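You operate a simulated robot arm through the tools that you are given. There is no shell and no other tool.

You are at the controls of a simulated robot arm. One attempt, no reset.

Task
Put things in order on the top of the counter. At the end: the brown cedar stick is on the beige plain board; the brown maple stick stands where the yellow pecan dropper stood; the dry teal box stands where the brown cedar stick stood; the yellow pecan dropper stands where the dry teal box stood; whatever was shut is shut again. Leave all else as you found it, and nothing knocked over. Set down upright: cedar stick.

Only the result counts: the job must be done as asked and must still hold three seconds after the hand-in. Knocking over, shifting, dropping, spilling or breaking anything else fails it.

Robot
A 7-joint arm with a two-finger gripper, fixed in place. Base frame: the origin is at the foot of the arm, x ahead of it, y to its left, z up; the work surface is at about z = 0. Readings come in m, degrees, newtons and seconds.
With the tool pointing down near the work surface it reaches from about 0.16 to 0.38 m from the base axis. Its first joint turns from -72.0 to 72.0 degrees. Payload 0.6 kg.
Tool frame: the origin (TCP) lies between the finger pads and is the grasp point; the fingertips stand 0.022 m ahead of it; z points along the fingers, y is the line along which they close. The gripper opens to 0.092 m; its body begins 0.065 m behind the TCP.
Orientation is that of the tool frame in the base frame, as a unit quaternion [w, x, y, z]. With the fingers straight down and closing along the base's y, the tool's x points along the base's -x, its y along +y and its z along -z.

Tools
- The arm moves only by the tool jog_arm. Its argument "moves" is a list of rows, each an object of numbers (a shift or turn left out is 0, a gripper value left out holds the last): "tx", "ty", "tz": the shift along the tool's x, y, z in units of 150 mm (1.0 is 150 mm); "ax", "ay", "az": the turn, a rotation vector about the tool's x, y, z in units of 180 degrees (1.0 is 180 degrees); "fingers": the opening, from 0 (shut) to 1 (fully open). In form: [{"tx": .., "ty": .., "tz": .., "ax": .., "ay": .., "az": .., "fingers": ..}, ...]. A call has 1 to 20 rows; each row is the pose to reach, as a shift and turn from the pose commanded when the call began, along the tool's axes at that moment. A call with a number of a shift or a turn outside -1 to 1 is refused whole. Each row takes 0.2 s and may step no farther than 0.05 m and 8.6 degrees from the row before; otherwise, or with a gripper value out of range, the whole call is refused. Where a pose cannot be reached the arm comes as near as it can. A force on the tool above 40 N (or 10 N above the force at the start of the call, whichever is more), or a blocked arm, ends the call early, and 0.2 s more pass. The fingers move at their own pace (about 0.0599 m/s each) and stop on an object; they squeeze with about 26 N. The grip force told is the motor's: it shows also when the fingers shut on nothing. Time passes only in rows, and 0.2 s behind the last, so rows that repeat a pose let the fingers close. The reply holds the time, the measured pose of the TCP, the force on the tool along the base axes, the opening and the grip force, in the units named above and with some noise, with the torque about the TCP (base axes, N m) and any sound that the robot's microphone picked up.
- Cameras (640 x 400 px; columns grow to the right, rows downward): "scene" is fixed at [0.0726, -0.2935, 0.3986]; the picture's right is [0.54, -0.84, 0.00], its down [-0.51, -0.33, -0.79] and it looks along [0.67, 0.43, -0.61] (base axes); focal length 214 px, centre (320, 200). "wrist" rides on the gripper at [0.071, 0.019, -0.102] in the tool frame; the picture's right is [-0.26, 0.97, 0.00], its down [-0.75, -0.20, -0.63] and it looks along [-0.60, -0.16, 0.78] (tool axes); focal length 280 px, centre (320, 200). There is no depth. A picture from a camera that has moved, and an enlarged one, comes with that camera's place and axes in the base frame and with its lens.
- snapshot(camera): a new picture of that camera. The clock stands still meanwhile.
- close_up(camera, box): a new picture of the part [left, top, right, bottom] of that camera's present view, enlarged. The clock stands still meanwhile.
- sign_off(): hands the job in; it is judged then, once.

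Places have to be worked out from the pictures, the camera data and where the tool is seen. Open the gripper and draw the arm clear of the work before you hand the job in, unless the task says otherwise.

The tools are called after "Call:" as a command line: name --argument value ..., lists and objects as JSON in quotes. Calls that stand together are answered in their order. jog_arm: Moves the arm, as the interface text tells. Its arguments: {"type":"object","properties":{"moves":{"type":"array","items":{"type":"object","properties":{"tx":{"type":"number"},"ty":{"type":"number"},"tz":{"type":"number"},"ax":{"type":"number"},"ay":{"type":"number"},"az":{"type":"number"},"fingers":{"type":"number"}}}}},"required":["moves"]} The other tools are called the same way: snapshot (camera) takes a picture; close_up (camera, box) takes an enlarged picture of a part of a camera's view; sign_off () hands the job in.

At the start:

```text
time: 0.0
eef_pos: [0.1828, -0.1686, 0.2849]
ee_rot: [-0.001, 0.0, 1.0, 0.0]
wrist_force: [0.0, 0.3, 0.5]
wrist_torque: [0.03, 0.01, 0.0]
grip_width: 0.0921
gripper_force: 0.1
```

scene: 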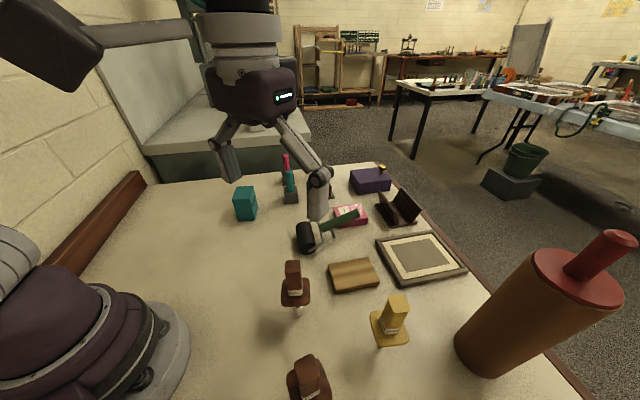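
wrist: 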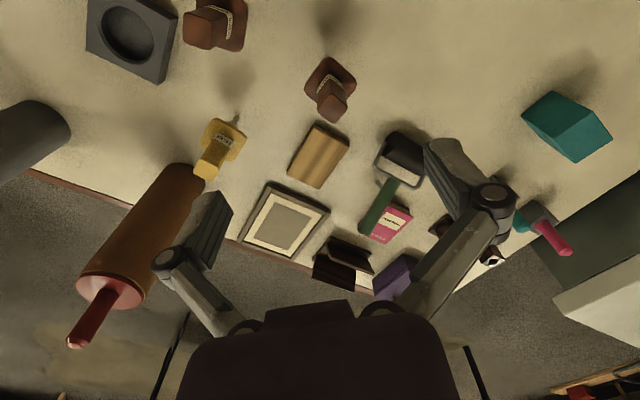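

I start by looking closely at the scene to identify each item and its labels.

Call:
close_up --camera "scene" --box '[220, 140, 480, 300]'

Call:
close_up --camera "scene" --box '[240, 240, 480, 400]'

Call:
close_up --camera "wrist" --box '[80, 0, 360, 180]'

Call:
close_up --camera "wrist" --box '[340, 80, 640, 300]'

```text
2.46 times, centred on (350, 220) of scene
camera zoom: at [0.0726, -0.2935, 0.3986], right [0.54, -0.84, 0.0], down [-0.51, -0.33, -0.79], along [0.67, 0.43, -0.61], focal length 528 px, centre (246, 151)
```

zoom: 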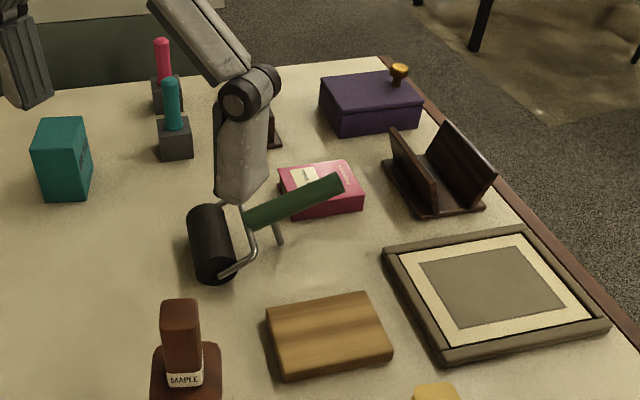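

```text
2.50 times, centred on (360, 320) of scene
camera zoom: at [0.0726, -0.2935, 0.3986], right [0.54, -0.84, 0.0], down [-0.51, -0.33, -0.79], along [0.67, 0.43, -0.61], focal length 536 px, centre (220, -100)
```

zoom: 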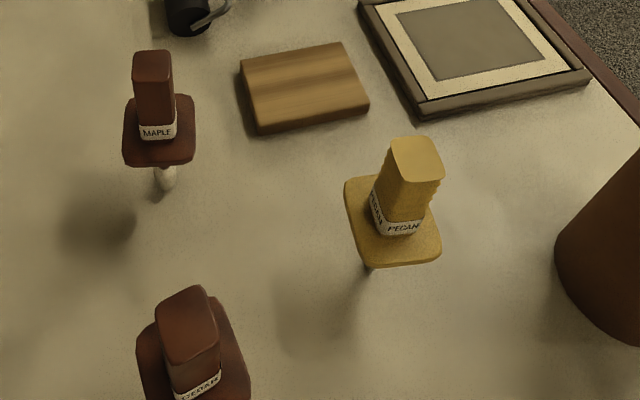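

```text
2.22 times, centred on (220, 90) of wrist
camera zoom: at [0.1125, -0.1493, 0.3879], right [0.26, 0.97, 0.0], down [0.75, -0.2, 0.63], along [0.6, -0.16, -0.78], focal length 623 px, centre (542, 444)
```

zoom: 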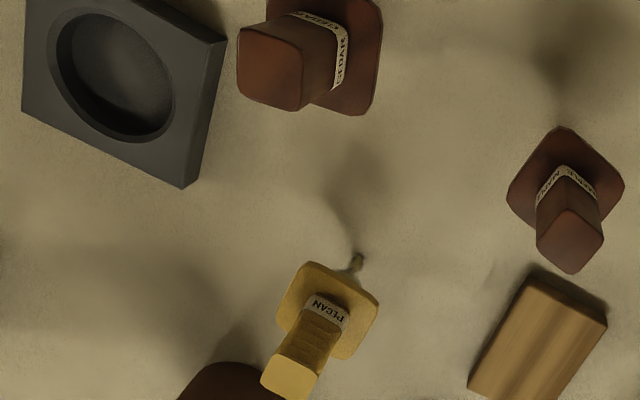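

```text
1.82 times, centred on (490, 190) of wrist
camera zoom: at [0.1125, -0.1493, 0.3879], right [0.26, 0.97, 0.0], down [0.75, -0.2, 0.63], along [0.6, -0.16, -0.78], focal length 510 px, centre (11, 218)
```

zoom: 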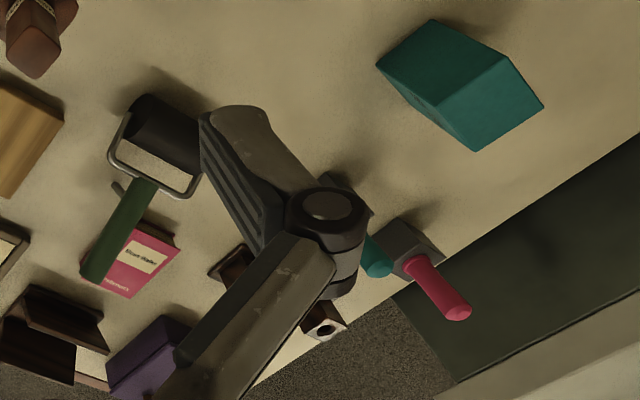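

The three "stick/dropper" items are labelled MAPLE, CEDAR and PECAN, and they seem to stand on thin stems. I'll move the arm left at this height to see the rest of the counter, the box and any boards.

Call:
jog_arm --moves '[{"ty": 0.3}, {"ty": 0.6}, {"ty": 0.9}]'

Call:
snapshot --camera "wrist"

Call:
snapshot --camera "scene"

```text
time: 0.8
eef_pos: [0.1824, -0.0341, 0.285]
ee_rot: [0.0, 0.002, 1.0, -0.001]
wrist_force: [0.5, -0.4, -0.4]
wrist_torque: [-0.01, 0.0, 0.03]
grip_width: 0.0918
gripper_force: 0.0
```

```text
taken
camera wrist: at [0.1114, -0.0149, 0.3879], right [0.26, 0.96, 0.0], down [0.75, -0.21, 0.63], along [0.6, -0.16, -0.78], focal length 280 px, centre (320, 200)
```

wrist: 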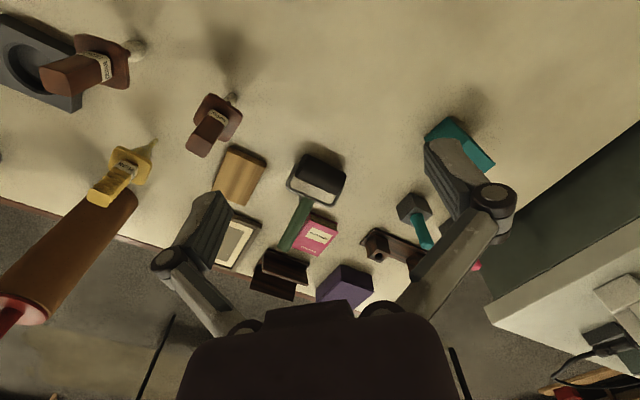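

```text
taken
```

scene: 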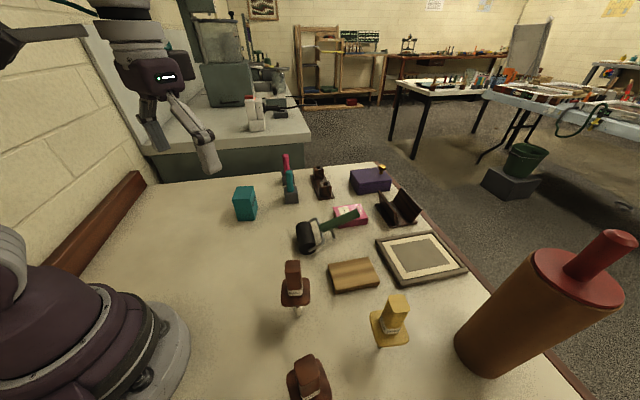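

The view shows the wooden board, the framed panel, a grey block with a round recess, and the sticks on thin stems with differing feet. I'll turn the wrist to look toward the right-hand side of the counter for other boards.

Call:
jog_arm --moves '[{"az": 0.045}, {"az": 0.09}, {"az": 0.135}, {"az": 0.18}, {"az": 0.225}, {"az": 0.27}, {"az": 0.315}, {"az": 0.36}, {"az": 0.405}, {"az": 0.45}]'

Call:
snapshot --camera "wrist"

```text
time: 3.0
eef_pos: [0.1822, -0.0332, 0.2846]
ee_rot: [0.001, 0.652, 0.758, 0.0]
wrist_force: [-0.1, -0.7, -0.2]
wrist_torque: [0.0, 0.0, 0.01]
grip_width: 0.0917
gripper_force: 0.1
```

```text
taken
camera wrist: at [0.1915, 0.0394, 0.3877], right [0.99, -0.11, 0.0], down [-0.09, -0.78, 0.62], along [-0.07, -0.62, -0.78], focal length 280 px, centre (320, 200)
```

wrist: 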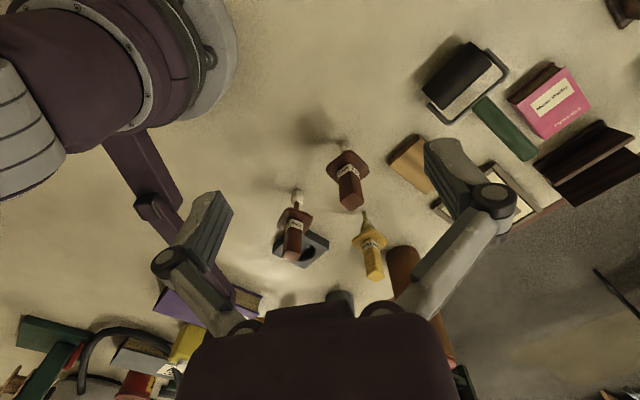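

Call:
close_up --camera "wrist" --box '[240, 120, 460, 320]'

Call:
close_up --camera "wrist" --box '[0, 240, 280, 400]'

```text
2.00 times, centred on (350, 220) of wrist
camera zoom: at [0.1915, 0.0394, 0.3877], right [0.99, -0.11, 0.0], down [-0.09, -0.78, 0.62], along [-0.07, -0.62, -0.78], focal length 561 px, centre (260, 160)
```

zoom: 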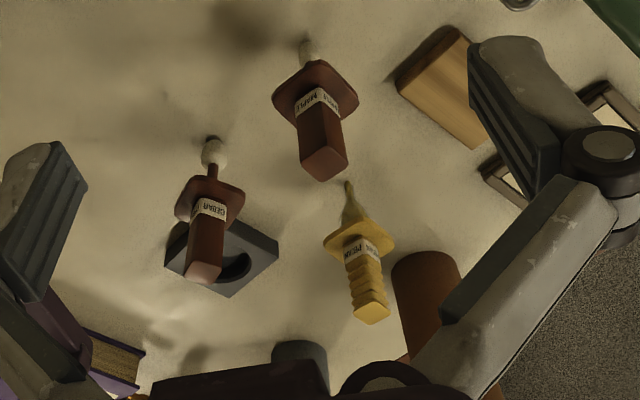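

```text
2.29 times, centred on (140, 320) of wrist
camera zoom: at [0.1915, 0.0394, 0.3877], right [0.99, -0.11, 0.0], down [-0.09, -0.78, 0.62], along [-0.07, -0.62, -0.78], focal length 641 px, centre (731, -74)
```

zoom: 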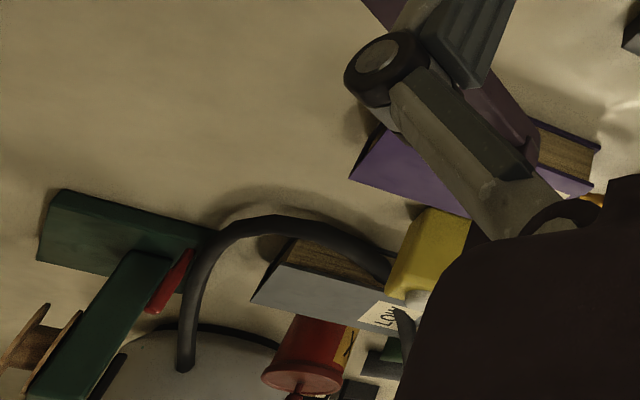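

I see cedar and maple end in a ball tip and pecan in a cone tip. More items (books, yellow box, something beige) lie at the far right; I'll tilt the wrist to view them better.

Call:
jog_arm --moves '[{"tx": -0.25, "ay": -0.04}, {"tx": -0.5, "ay": -0.08}, {"tx": -0.75, "ay": -0.12}]'

Call:
snapshot --camera "wrist"

```text
time: 3.8
eef_pos: [0.2013, -0.1444, 0.2856]
ee_rot: [0.142, 0.638, 0.747, -0.122]
wrist_force: [-0.6, -0.2, -0.2]
wrist_torque: [0.0, -0.03, 0.02]
grip_width: 0.092
gripper_force: 0.1
out of reach, approached as far as the arm can: row 2
```

```text
taken
camera wrist: at [0.2041, -0.0392, 0.3548], right [0.99, -0.09, 0.1], down [-0.13, -0.5, 0.86], along [-0.03, -0.86, -0.5], focal length 280 px, centre (320, 200)
```

wrist: 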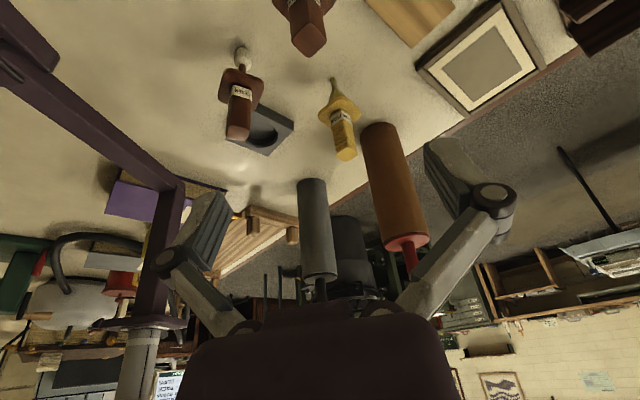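

Call:
close_up --camera "wrist" --box '[80, 140, 400, 340]'

Call:
close_up --camera "wrist" --box '[180, 0, 500, 200]'

```text
2.00 times, centred on (240, 240) of wrist
camera zoom: at [0.2041, -0.0392, 0.3548], right [0.99, -0.09, 0.1], down [-0.13, -0.5, 0.86], along [-0.03, -0.86, -0.5], focal length 561 px, centre (480, 120)
```

zoom: 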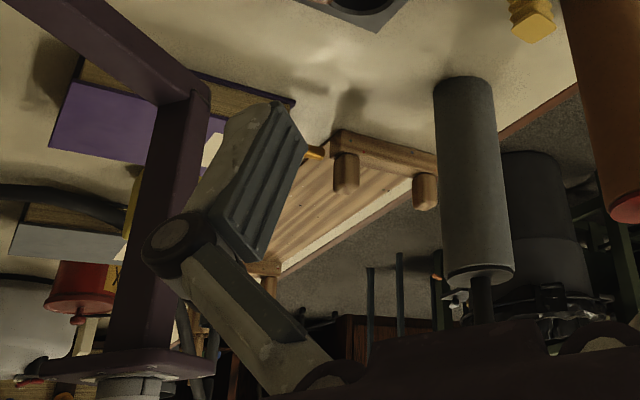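

```text
2.00 times, centred on (340, 100) of wrist
camera zoom: at [0.2041, -0.0392, 0.3548], right [0.99, -0.09, 0.1], down [-0.13, -0.5, 0.86], along [-0.03, -0.86, -0.5], focal length 561 px, centre (280, 400)
```

zoom: 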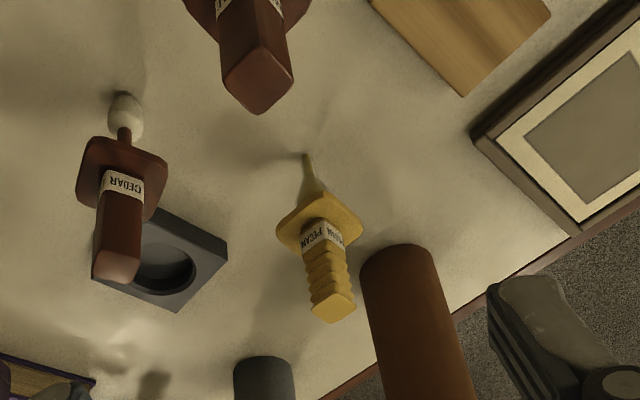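

The pieces seem to balance on small tips; I need a low side view to see how they stand. I'll back off toward +y, go lower and tilt further.

Call:
jog_arm --moves '[{"tx": 0.237, "ty": 0.035, "tz": 0.002, "ay": -0.02}, {"tx": 0.474, "ty": 0.07, "tz": 0.004, "ay": -0.04}, {"tx": 0.711, "ty": 0.104, "tz": 0.006, "ay": -0.06}]'

Call:
snapshot --camera "wrist"

```text
time: 4.6
eef_pos: [0.2005, -0.0446, 0.2444]
ee_rot: [0.212, 0.623, 0.73, -0.182]
wrist_force: [0.8, -0.3, 1.2]
wrist_torque: [0.02, -0.01, 0.02]
grip_width: 0.0922
gripper_force: 0.1
```

```text
taken
camera wrist: at [0.2018, 0.0711, 0.2933], right [0.99, -0.07, 0.14], down [-0.15, -0.33, 0.93], along [-0.02, -0.94, -0.33], focal length 280 px, centre (320, 200)
```

wrist: 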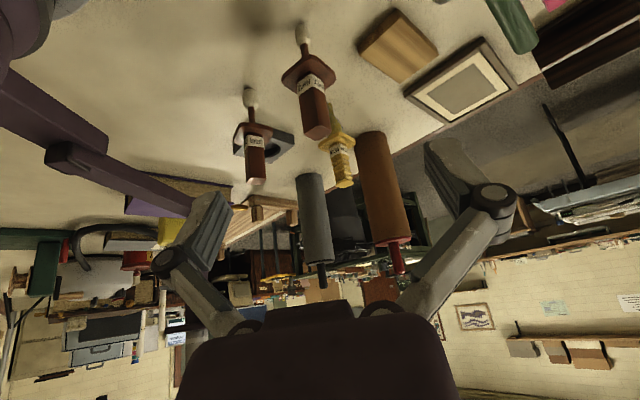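

Call:
jog_arm --moves '[{"tx": 0.168, "ty": 0.007, "tz": 0.182}, {"tx": 0.336, "ty": 0.014, "tz": 0.365}, {"tx": 0.504, "ty": 0.02, "tz": 0.547}]'

Call:
snapshot --camera "wrist"

Call:
close_up --camera "wrist" --box '[180, 0, 500, 200]'

```text
time: 5.4
eef_pos: [0.1999, -0.0229, 0.1336]
ee_rot: [0.212, 0.624, 0.73, -0.181]
wrist_force: [0.0, -1.0, -0.5]
wrist_torque: [-0.02, 0.01, -0.01]
grip_width: 0.0917
gripper_force: 0.1
```

```text
taken
camera wrist: at [0.2011, 0.0915, 0.1831], right [0.99, -0.07, 0.14], down [-0.15, -0.33, 0.93], along [-0.02, -0.94, -0.34], focal length 280 px, centre (320, 200)
```

wrist: 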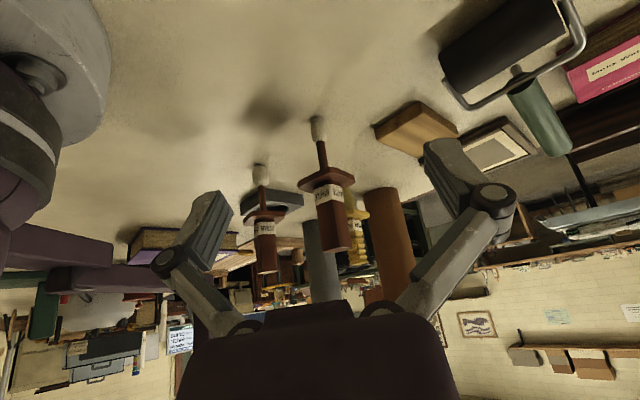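

```text
2.00 times, centred on (340, 100) of wrist
camera zoom: at [0.2011, 0.0915, 0.1831], right [0.99, -0.07, 0.14], down [-0.15, -0.33, 0.93], along [-0.02, -0.94, -0.34], focal length 561 px, centre (280, 400)
```

zoom: 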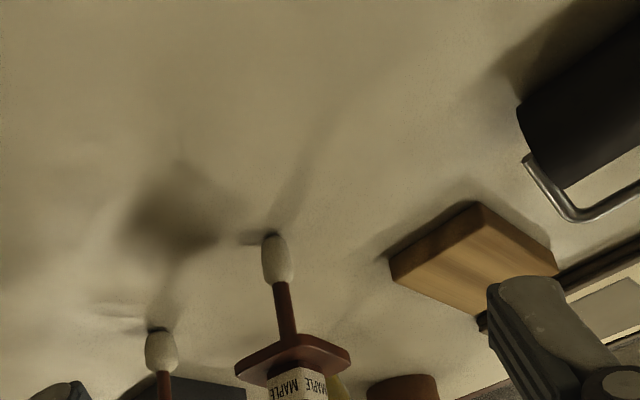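

The sticks stand free on small flat-ended white tips, with a square flange around z≈0.07 and a square handle up to about 0.14. I'll take high-zoom scene views to measure each position before anything is moved.

Call:
close_up --camera "scene" --box '[260, 250, 340, 330]'

Call:
close_up --camera "scene" --box '[340, 280, 440, 360]'

Call:
close_up --camera "scene" --box '[220, 170, 300, 230]'

Call:
close_up --camera "scene" --box '[310, 240, 400, 310]'

Call:
close_up --camera "scene" --box '[260, 340, 350, 400]'

```text
5.00 times, centred on (300, 290) of scene
camera zoom: at [0.0726, -0.2935, 0.3986], right [0.54, -0.84, 0.0], down [-0.51, -0.33, -0.79], along [0.67, 0.43, -0.61], focal length 1072 px, centre (420, -250)
```

zoom: 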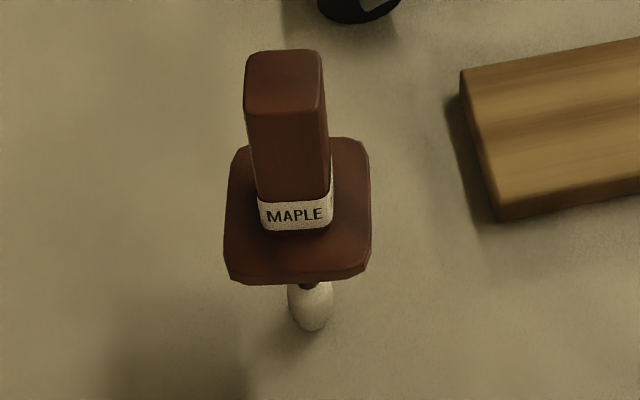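

```text
5.00 times, centred on (390, 320) of scene
camera zoom: at [0.0726, -0.2935, 0.3986], right [0.54, -0.84, 0.0], down [-0.51, -0.33, -0.79], along [0.67, 0.43, -0.61], focal length 1072 px, centre (-30, -400)
```

zoom: 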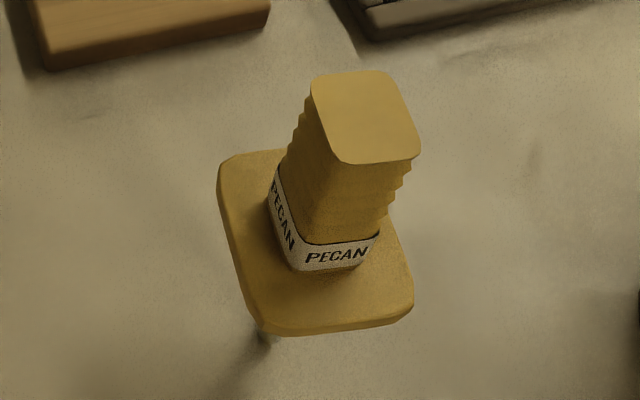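

```text
6.67 times, centred on (260, 200) of scene
camera zoom: at [0.0726, -0.2935, 0.3986], right [0.54, -0.84, 0.0], down [-0.51, -0.33, -0.79], along [0.67, 0.43, -0.61], focal length 1430 px, centre (720, 200)
```

zoom: 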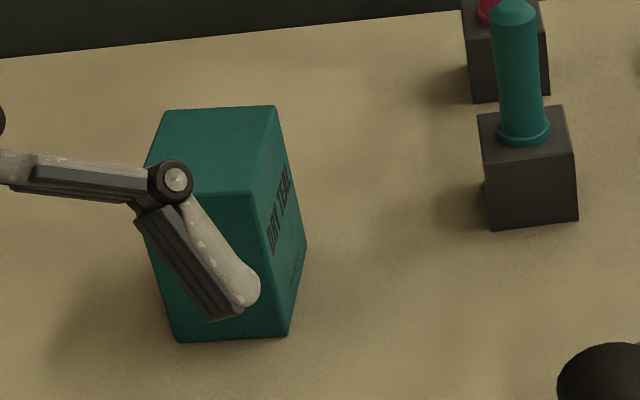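

```text
5.71 times, centred on (355, 275) of scene
camera zoom: at [0.0726, -0.2935, 0.3986], right [0.54, -0.84, 0.0], down [-0.51, -0.33, -0.79], along [0.67, 0.43, -0.61], focal length 1226 px, centre (120, -229)
```

zoom: 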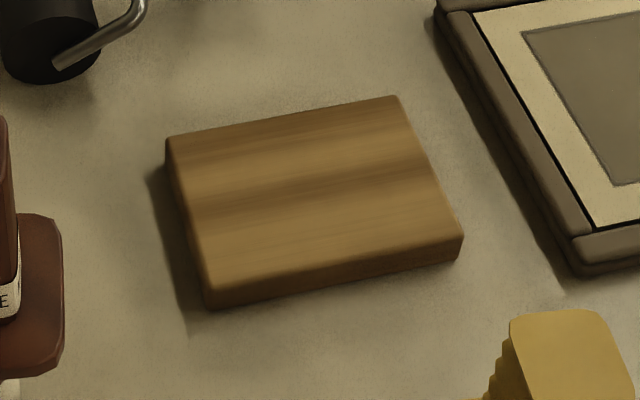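

```text
6.67 times, centred on (305, 370) of scene
camera zoom: at [0.0726, -0.2935, 0.3986], right [0.54, -0.84, 0.0], down [-0.51, -0.33, -0.79], along [0.67, 0.43, -0.61], focal length 1430 px, centre (420, -933)
```

zoom: 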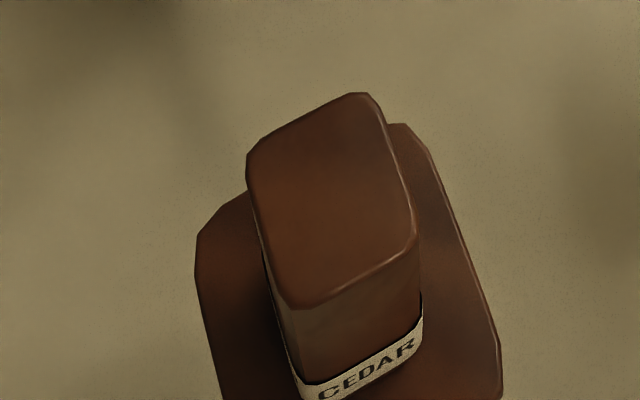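

Measured so far (base xy): cedar (0.119,-0.248), maple (0.203,-0.1655), pecan (0.231,-0.304), teal box centre ≈(0.348,0.1225) with a 45x60 mm footprint and about 73 mm tall, labelled "DRY TEAL". The plain wooden board is centred at (0.327,-0.212), 60x90x12 mm. I'll raise the arm and bring the tool back to vertical.

Call:
jog_arm --moves '[{"tx": -0.143, "tz": -0.225}, {"tx": -0.286, "tz": -0.449}, {"tx": -0.429, "tz": -0.674}, {"tx": -0.429, "tz": -0.674, "ay": 0.045}, {"tx": -0.429, "tz": -0.674, "ay": 0.09}, {"tx": -0.429, "tz": -0.674, "ay": 0.135}, {"tx": -0.429, "tz": -0.674, "ay": 0.18}, {"tx": -0.429, "tz": -0.674, "ay": 0.18}]'

```text
time: 7.2
eef_pos: [0.2006, -0.0238, 0.2538]
ee_rot: [-0.001, 0.65, 0.76, 0.0]
wrist_force: [-0.5, -1.3, 0.2]
wrist_torque: [0.03, 0.0, 0.04]
grip_width: 0.092
gripper_force: 0.1
```

Call:
jog_arm --moves '[{"tx": -0.24, "ty": -0.132, "az": -0.0435}, {"tx": -0.48, "ty": -0.264, "az": -0.087}, {"tx": -0.72, "ty": -0.396, "az": -0.1305}, {"tx": -0.96, "ty": -0.528, "az": -0.174}, {"tx": -0.96, "ty": -0.528, "az": -0.2175}, {"tx": -0.96, "ty": -0.528, "az": -0.261}]'

Call:
snapshot --camera "wrist"

```text
time: 8.6
eef_pos: [0.1453, -0.1791, 0.2548]
ee_rot: [0.0, 0.292, 0.957, 0.0]
wrist_force: [0.4, -0.3, 0.3]
wrist_torque: [0.01, 0.01, 0.03]
grip_width: 0.0922
gripper_force: 0.0
```

```text
taken
camera wrist: at [0.0973, -0.1241, 0.3576], right [0.76, 0.66, 0.0], down [0.51, -0.59, 0.63], along [0.41, -0.47, -0.78], focal length 280 px, centre (320, 200)
```

wrist: 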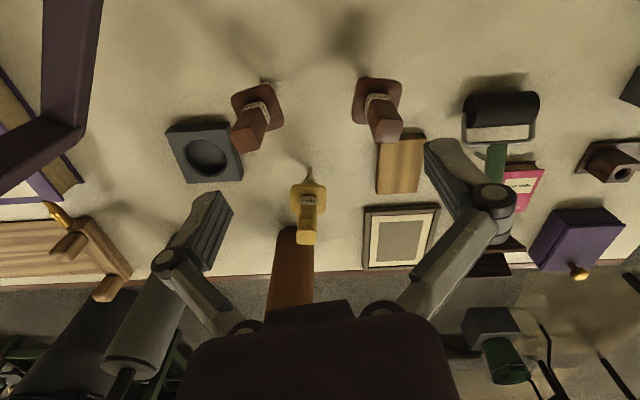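

Call:
close_up --camera "wrist" --box '[160, 70, 320, 190]'

Call:
close_up --camera "wrist" --box '[270, 60, 430, 200]'

Call:
close_up --camera "wrist" --box '[230, 130, 400, 260]'

```text
3.33 times, centred on (240, 130) of wrist
camera zoom: at [0.0973, -0.1241, 0.3576], right [0.76, 0.66, 0.0], down [0.51, -0.59, 0.63], along [0.41, -0.47, -0.78], focal length 935 px, centre (587, 433)
```

zoom: 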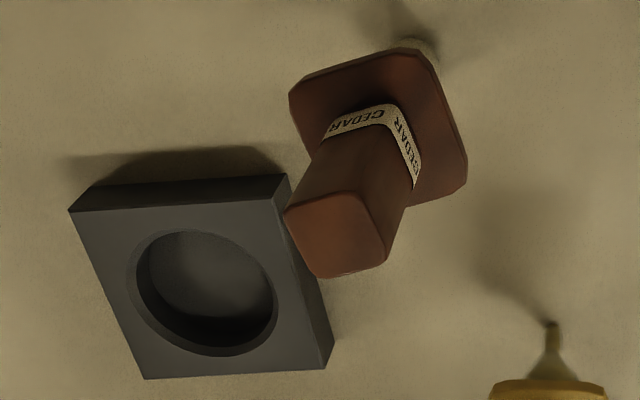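

```text
2.86 times, centred on (350, 130) of wrist
camera zoom: at [0.0973, -0.1241, 0.3576], right [0.76, 0.66, 0.0], down [0.51, -0.59, 0.63], along [0.41, -0.47, -0.78], focal length 801 px, centre (234, 400)
```

zoom: 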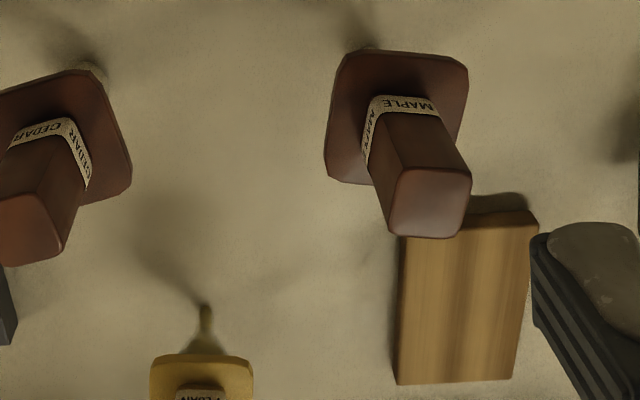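

```text
3.08 times, centred on (315, 195) of wrist
camera zoom: at [0.0973, -0.1241, 0.3576], right [0.76, 0.66, 0.0], down [0.51, -0.59, 0.63], along [0.41, -0.47, -0.78], focal length 863 px, centre (335, 215)
```

zoom: 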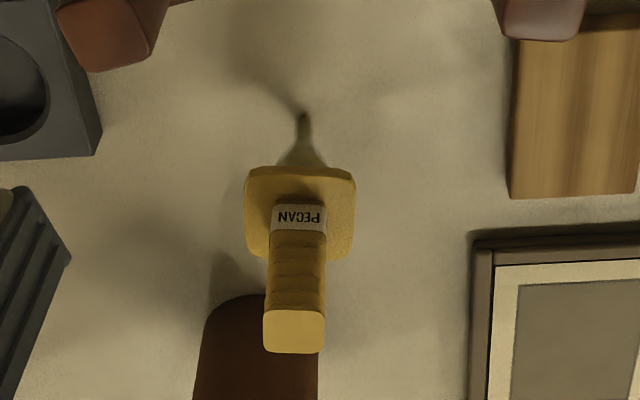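

Cedar measured from the wrist at (0.120,-0.247), handle faces at ≈54°, consistent with the scene estimate. I'll move to hover right above it with fingertips still above its top.

Call:
jog_arm --moves '[{"tx": -0.056, "ty": -0.235}, {"tx": -0.112, "ty": -0.469}, {"tx": -0.112, "ty": -0.469, "tz": 0.18}, {"tx": -0.112, "ty": -0.469, "tz": 0.36}, {"tx": -0.112, "ty": -0.469, "tz": 0.36}]'

Call:
snapshot --camera "wrist"

Call:
snapshot --camera "scene"

```text
time: 9.8
eef_pos: [0.119, -0.2468, 0.2019]
ee_rot: [0.001, 0.293, 0.956, 0.0]
wrist_force: [-0.7, 0.1, -0.1]
wrist_torque: [0.0, -0.02, 0.02]
grip_width: 0.0921
gripper_force: 0.0
```

```text
taken
camera wrist: at [0.0719, -0.1921, 0.3036], right [0.76, 0.65, 0.0], down [0.51, -0.59, 0.63], along [0.41, -0.47, -0.78], focal length 280 px, centre (320, 200)
```

wrist: 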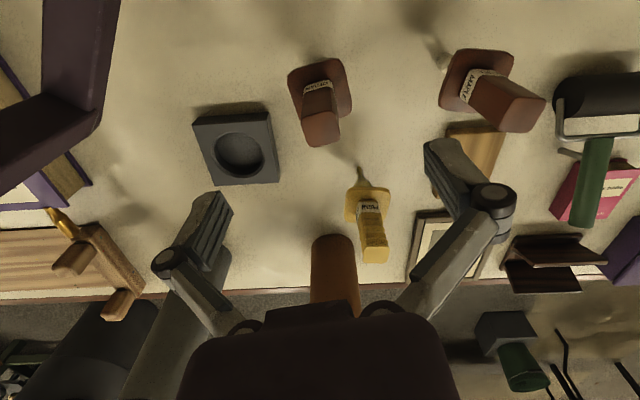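

```text
taken
```

scene: 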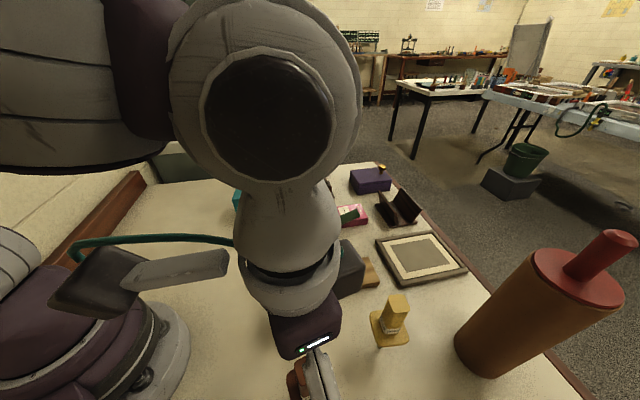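

Call:
close_up --camera "wrist" --box '[260, 50, 380, 160]'

```text
3.64 times, centred on (320, 105) of wrist
camera zoom: at [0.0719, -0.1921, 0.3036], right [0.76, 0.65, 0.0], down [0.51, -0.59, 0.63], along [0.41, -0.47, -0.78], focal length 1020 px, centre (320, 546)
```

zoom: 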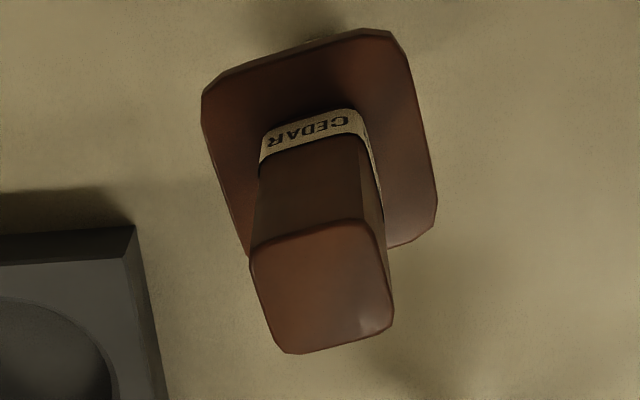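

The cedar handle sits on the tool axis, aligned within about 1° with the closing direction. I'll descend to TCP z≈0.117 and pre-close the fingers to near the handle's width.

Call:
jog_arm --moves '[{"ty": 0.004, "tz": 0.19}, {"ty": 0.004, "tz": 0.38}, {"ty": 0.004, "tz": 0.566}, {"ty": 0.004, "tz": 0.566, "fingers": 0.45}, {"ty": 0.004, "tz": 0.566, "fingers": 0.45}, {"ty": 0.004, "tz": 0.566, "fingers": 0.45}]'

Call:
snapshot --camera "wrist"

```text
time: 11.2
eef_pos: [0.1204, -0.246, 0.1165]
ee_rot: [0.0, 0.292, 0.956, 0.0]
wrist_force: [0.6, -0.5, 0.1]
wrist_torque: [0.01, -0.03, -0.01]
grip_width: 0.0417
gripper_force: 0.1
```

```text
taken
camera wrist: at [0.0725, -0.1903, 0.2196], right [0.76, 0.65, 0.0], down [0.51, -0.59, 0.63], along [0.41, -0.47, -0.78], focal length 280 px, centre (320, 200)
```

wrist: 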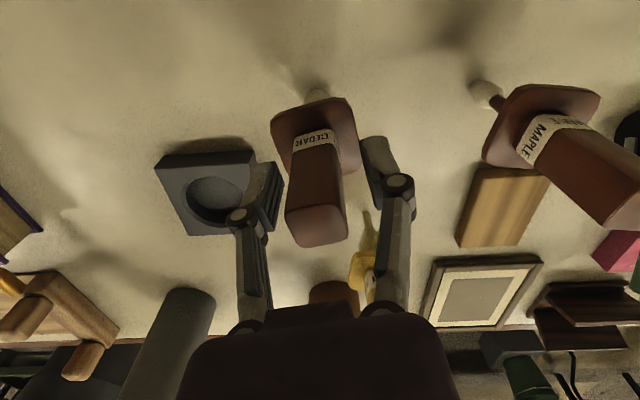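

The handle is centred between the fingers. I close the gripper.

Call:
jog_arm --moves '[{"fingers": 0.3}, {"fingers": 0.15}, {"fingers": 0.1}, {"fingers": 0.0}, {"fingers": 0.0}]'

Call:
snapshot --camera "wrist"

```text
time: 12.4
eef_pos: [0.1201, -0.2454, 0.1167]
ee_rot: [-0.001, 0.293, 0.956, 0.001]
wrist_force: [-0.9, -1.2, 1.6]
wrist_torque: [-0.02, 0.06, 0.01]
grip_width: 0.0213
gripper_force: 26.1
```

```text
taken
camera wrist: at [0.0725, -0.1904, 0.2197], right [0.76, 0.65, 0.0], down [0.51, -0.59, 0.63], along [0.41, -0.47, -0.78], focal length 280 px, centre (320, 200)
```

wrist: 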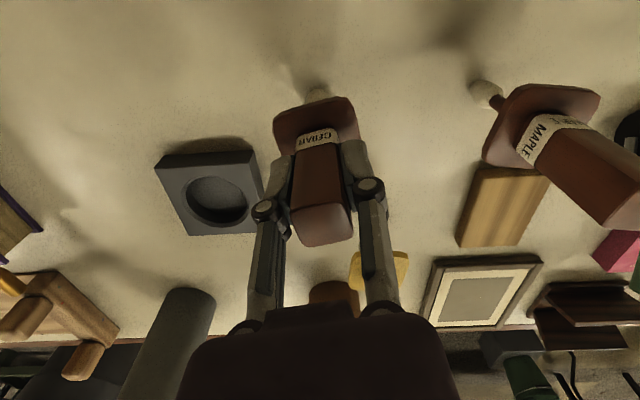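

Cedar is gripped (21.3 mm wide, TCP at (0.1201,-0.2457,0.1167)). I'll lift it straight up, slowly at first.

Call:
jog_arm --moves '[{"tz": -0.03}, {"tz": -0.1}, {"tz": -0.25}, {"tz": -0.4}, {"tz": -0.55}, {"tz": -0.7}, {"tz": -0.85}, {"tz": -1.0}, {"tz": -1.0}]'

Call:
snapshot --camera "wrist"

Call:
snapshot --camera "scene"

```text
time: 14.4
eef_pos: [0.1202, -0.2459, 0.2671]
ee_rot: [0.0, 0.293, 0.956, 0.0]
wrist_force: [0.0, -0.3, -0.2]
wrist_torque: [-0.01, 0.0, 0.03]
grip_width: 0.0207
gripper_force: 25.4
```

```text
taken
camera wrist: at [0.0723, -0.1905, 0.3693], right [0.76, 0.65, 0.0], down [0.51, -0.59, 0.63], along [0.41, -0.47, -0.78], focal length 280 px, centre (320, 200)
```

wrist: 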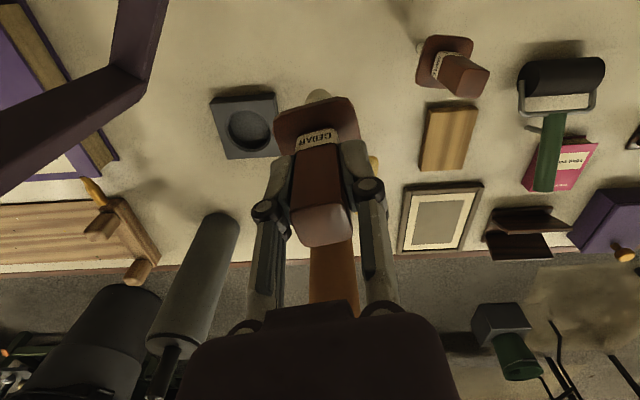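

```text
taken
```

scene: 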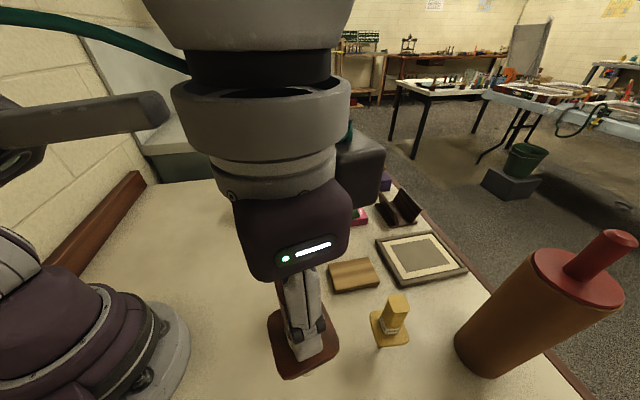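

Cedar is lifted cleanly. I'll zoom in on the board from this vantage to refine its position.

Call:
close_up --camera "wrist" --box '[400, 60, 520, 190]'

```text
3.08 times, centred on (460, 125) of wrist
camera zoom: at [0.0723, -0.1905, 0.3693], right [0.76, 0.65, 0.0], down [0.51, -0.59, 0.63], along [0.41, -0.47, -0.78], focal length 863 px, centre (-111, 431)
```

zoom: 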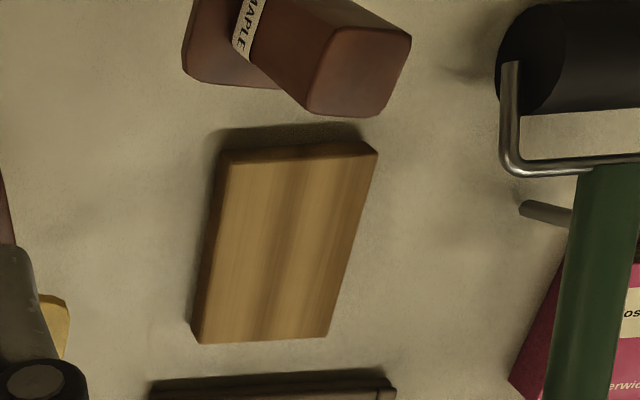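

Board corners match the scene estimate to about 1 mm (centre (0.327,-0.2115)). I'll raise a bit more and traverse toward it, passing above the maple and pecan tops.

Call:
jog_arm --moves '[{"tz": -0.12}, {"tx": -0.14, "ty": 0.145, "tz": -0.12}, {"tx": -0.28, "ty": 0.29, "tz": -0.12}, {"tx": -0.42, "ty": 0.435, "tz": -0.12}, {"tx": -0.557, "ty": 0.574, "tz": -0.12}, {"tx": -0.65, "ty": 0.67, "tz": -0.12}, {"tx": -0.65, "ty": 0.67, "tz": -0.12}]'

Call:
snapshot --camera "scene"

```text
time: 15.5
eef_pos: [0.2188, -0.231, 0.2841]
ee_rot: [0.014, 0.288, 0.958, -0.008]
wrist_force: [25.1, -25.4, -57.0]
wrist_torque: [-0.3, -0.13, -0.09]
grip_width: 0.0209
gripper_force: 25.7
out of reach, approached as far as the arm can: row 5
stopped in row 5: the force on the tool passed its limit at 208 N (the readings are from after the stop); the commanded pose is now the measured one
```

```text
taken
```

scene: 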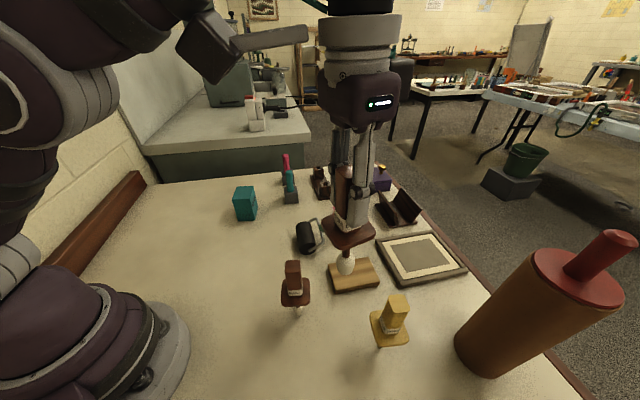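

The call stopped with a force spike near the reach limit at this height. I'll look closely before moving anything.

Call:
close_up --camera "scene" --box '[280, 80, 440, 340]'

Call:
snapshot --camera "wrist"

```text
1.54 times, centred on (360, 210) of scene
camera zoom: at [0.0726, -0.2935, 0.3986], right [0.54, -0.84, 0.0], down [-0.51, -0.33, -0.79], along [0.67, 0.43, -0.61], focal length 330 px, centre (258, 185)
```

zoom: 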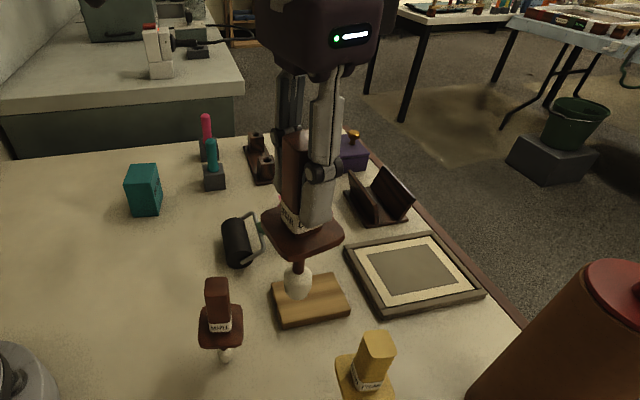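

```text
taken
camera wrist: at [0.1683, -0.1733, 0.3845], right [0.75, 0.66, 0.0], down [0.5, -0.57, 0.65], along [0.43, -0.49, -0.76], focal length 280 px, centre (320, 200)
```

wrist: 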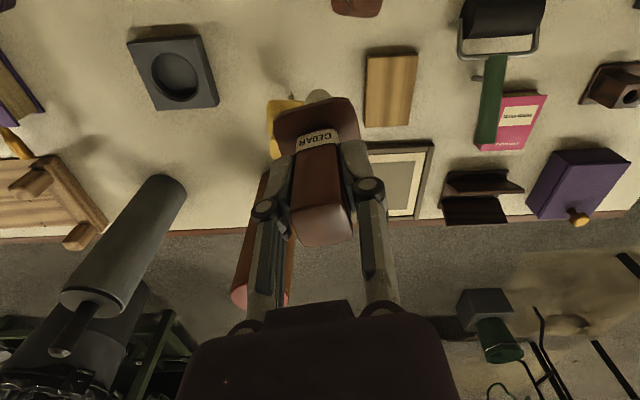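

No contact is visible; the spike came from the arm reaching its limit at this height, and the stick's pose in the grip is unchanged. The tool is tilted by about 1.8°, so I'll level it first, moving slightly down and inward.

Call:
jog_arm --moves '[{"tx": 0.03, "tz": 0.05, "ax": -0.0012, "ay": 0.005}, {"tx": 0.03, "tz": 0.1, "ax": -0.0023, "ay": 0.01}, {"tx": 0.03, "tz": 0.1, "ax": -0.0023, "ay": 0.01}]'

```text
time: 16.3
eef_pos: [0.2145, -0.2274, 0.2688]
ee_rot: [-0.003, 0.286, 0.958, 0.002]
wrist_force: [0.2, 0.1, 0.0]
wrist_torque: [0.02, -0.02, -0.04]
grip_width: 0.0209
gripper_force: 26.0
```

Call:
jog_arm --moves '[{"tx": -0.09, "ty": 0.078, "tz": 0.113, "ax": 0.0004, "ay": -0.001}, {"tx": -0.181, "ty": 0.156, "tz": 0.227, "ax": 0.0007, "ay": -0.002}, {"tx": -0.207, "ty": 0.185, "tz": 0.41, "ax": 0.0007, "ay": -0.002}, {"tx": -0.233, "ty": 0.215, "tz": 0.6, "ax": 0.0007, "ay": -0.002}, {"tx": -0.259, "ty": 0.244, "tz": 0.79, "ax": 0.0007, "ay": -0.002}, {"tx": -0.259, "ty": 0.244, "tz": 0.79, "ax": 0.0007, "ay": -0.002}]'

Call:
snapshot --camera "scene"

```text
time: 17.7
eef_pos: [0.2672, -0.2176, 0.1506]
ee_rot: [0.0, 0.286, 0.958, -0.001]
wrist_force: [0.8, 0.1, -0.4]
wrist_torque: [-0.02, 0.01, -0.02]
grip_width: 0.0205
gripper_force: 25.8
```

```text
taken
```

scene: 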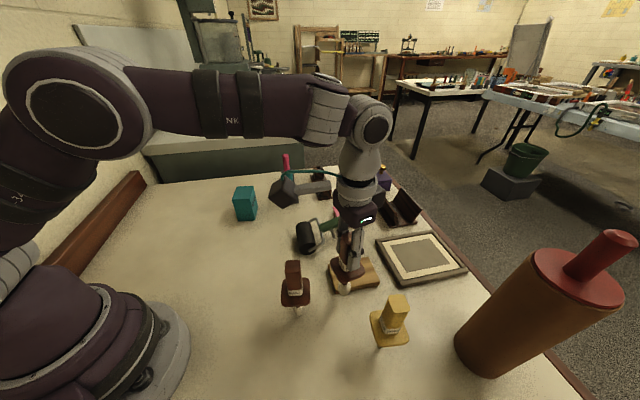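

Level and clear of its neighbours. Now I'll move out horizontally over the board.

Call:
jog_arm --moves '[{"tx": -0.06, "ty": 0.083}, {"tx": -0.12, "ty": 0.167}, {"tx": -0.165, "ty": 0.228}, {"tx": -0.182, "ty": 0.251}, {"tx": -0.182, "ty": 0.251}]'

Call:
snapshot --camera "scene"

Call:
close_up --camera "scene" --box '[300, 200, 420, 310]'

Call:
snapshot --camera "wrist"

```text
time: 18.9
eef_pos: [0.3099, -0.201, 0.1501]
ee_rot: [0.0, 0.286, 0.958, 0.001]
wrist_force: [0.0, -0.4, -0.9]
wrist_torque: [-0.02, -0.01, -0.01]
grip_width: 0.0206
gripper_force: 26.2
```

```text
taken
```

scene: 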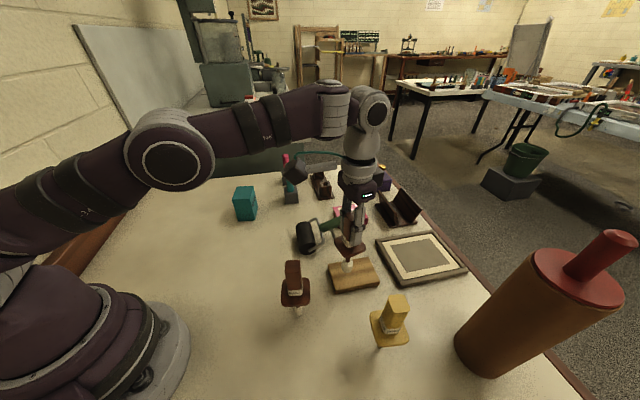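

```text
3.64 times, centred on (360, 255) of scene
camera zoom: at [0.0726, -0.2935, 0.3986], right [0.54, -0.84, 0.0], down [-0.51, -0.33, -0.79], along [0.67, 0.43, -0.61], focal length 780 px, centre (174, 0)
```

zoom: 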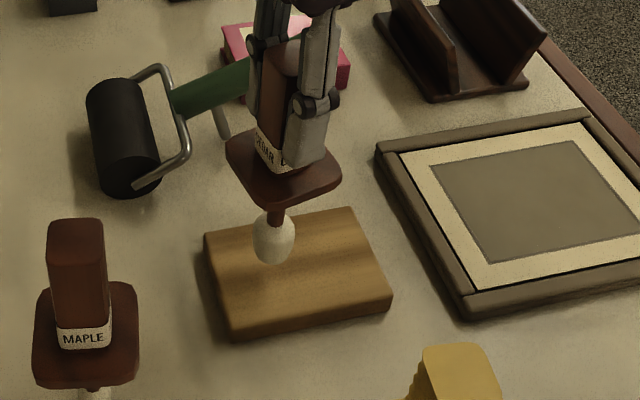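

```text
taken
camera wrist: at [0.2618, -0.1464, 0.253], right [0.75, 0.66, 0.0], down [0.52, -0.58, 0.62], along [0.41, -0.47, -0.78], focal length 280 px, centre (320, 200)
```

wrist: 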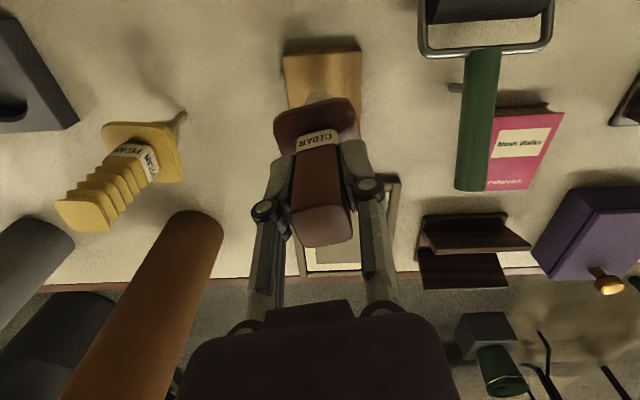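

The tip hangs over the board, well inside its edges. I'll lower to a few millimetres above it.

Call:
jog_arm --moves '[{"tz": 0.05}, {"tz": 0.09}, {"tz": 0.115}, {"tz": 0.115}]'

Call:
close_up --camera "scene" --box '[320, 230, 390, 300]'

```text
time: 19.9
eef_pos: [0.3106, -0.2008, 0.1341]
ee_rot: [0.0, 0.287, 0.958, 0.0]
wrist_force: [-0.8, 1.3, 4.5]
wrist_torque: [0.04, 0.09, -0.01]
grip_width: 0.0209
gripper_force: 26.2
```

```text
5.71 times, centred on (355, 265) of scene
camera zoom: at [0.0726, -0.2935, 0.3986], right [0.54, -0.84, 0.0], down [-0.51, -0.33, -0.79], along [0.67, 0.43, -0.61], focal length 1226 px, centre (120, -171)
```

zoom: 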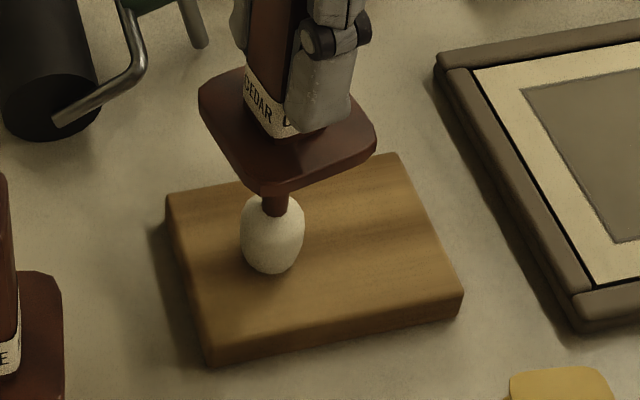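

A force of 4.5 N shows the tip is touching the board at TCP z≈0.134. I'll ease up slightly so the contact is light, and check the view.

Call:
jog_arm --moves '[{"tz": -0.003}, {"tz": -0.004}]'

Call:
snapshot --camera "wrist"

```text
time: 20.5
eef_pos: [0.3097, -0.2012, 0.1323]
ee_rot: [0.0, 0.287, 0.958, 0.0]
wrist_force: [0.6, 0.3, 1.3]
wrist_torque: [0.0, -0.01, -0.02]
grip_width: 0.0209
gripper_force: 26.3
```

```text
taken
camera wrist: at [0.262, -0.1465, 0.236], right [0.75, 0.66, 0.0], down [0.52, -0.58, 0.62], along [0.41, -0.47, -0.78], focal length 280 px, centre (320, 200)
```

wrist: 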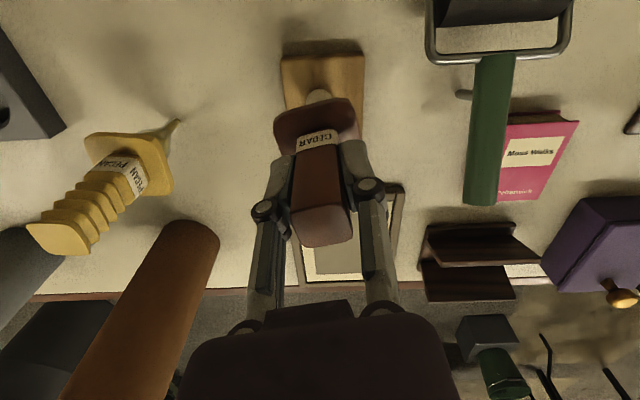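

Readings are noisy, so contact is not certain. I'll step down in 1 mm increments and read the force each time.

Call:
jog_arm --moves '[{"tz": 0.007}, {"tz": 0.007}, {"tz": 0.007}]'

Call:
close_up --camera "scene" --box '[320, 230, 390, 300]'

```text
time: 21.3
eef_pos: [0.31, -0.2003, 0.1336]
ee_rot: [0.0, 0.287, 0.958, 0.0]
wrist_force: [-1.3, 1.5, 10.7]
wrist_torque: [0.08, 0.16, -0.01]
grip_width: 0.0207
gripper_force: 26.1
```

```text
5.71 times, centred on (355, 265) of scene
camera zoom: at [0.0726, -0.2935, 0.3986], right [0.54, -0.84, 0.0], down [-0.51, -0.33, -0.79], along [0.67, 0.43, -0.61], focal length 1226 px, centre (120, -171)
```

zoom: 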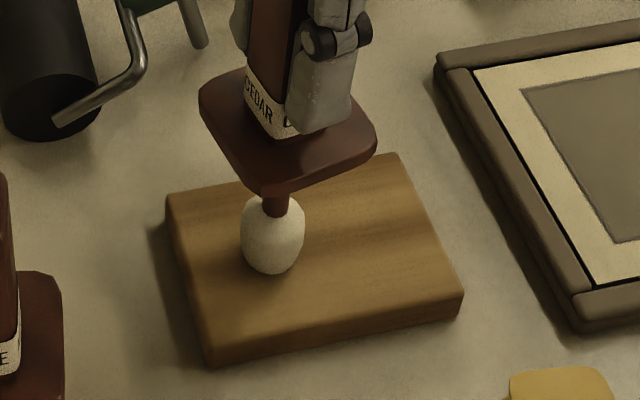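

Clear contact: about 9 N per mm, so the touch point is about 1 mm higher. I'll return to the light contact height and then open slowly.

Call:
jog_arm --moves '[{"tz": -0.007}, {"tz": -0.007}, {"tz": -0.007}]'

```text
time: 22.1
eef_pos: [0.311, -0.2016, 0.1337]
ee_rot: [0.0, 0.286, 0.958, 0.0]
wrist_force: [-0.7, -0.5, 0.2]
wrist_torque: [0.01, -0.01, 0.0]
grip_width: 0.0207
gripper_force: 25.9
```

Contact is now nearly force-free. I'll open the fingers in small steps.

Call:
jog_arm --moves '[{"fingers": 0.24}, {"fingers": 0.27}, {"fingers": 0.3}, {"fingers": 0.35}, {"fingers": 0.4}, {"fingers": 0.4}]'

Call:
snapshot --camera "wrist"

Call:
close_up --camera "scene" --box '[310, 190, 410, 300]'

```text
time: 23.5
eef_pos: [0.3105, -0.201, 0.1338]
ee_rot: [0.0, 0.287, 0.958, 0.0]
wrist_force: [0.0, -0.3, -0.8]
wrist_torque: [0.04, -0.01, 0.0]
grip_width: 0.0369
gripper_force: 0.1
```

```text
taken
camera wrist: at [0.262, -0.1465, 0.2362], right [0.75, 0.66, 0.0], down [0.52, -0.58, 0.62], along [0.41, -0.47, -0.78], focal length 280 px, centre (320, 200)
```

wrist: 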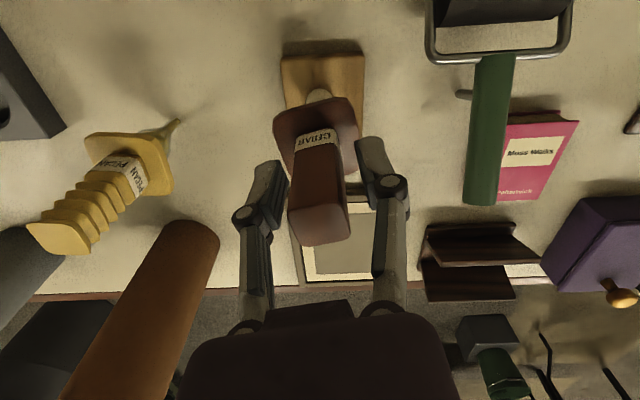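

```text
3.64 times, centred on (360, 245) of scene
camera zoom: at [0.0726, -0.2935, 0.3986], right [0.54, -0.84, 0.0], down [-0.51, -0.33, -0.79], along [0.67, 0.43, -0.61], focal length 780 px, centre (174, 36)
```

zoom: 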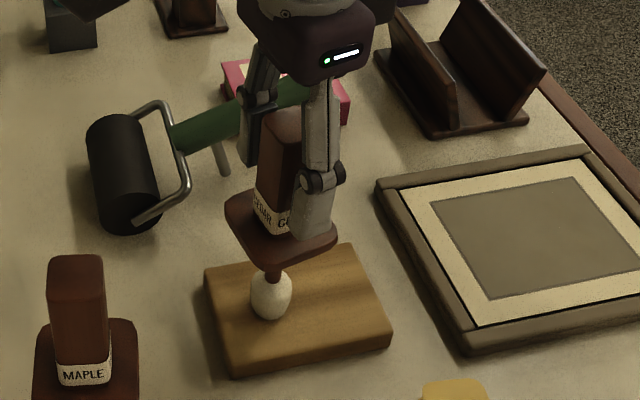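

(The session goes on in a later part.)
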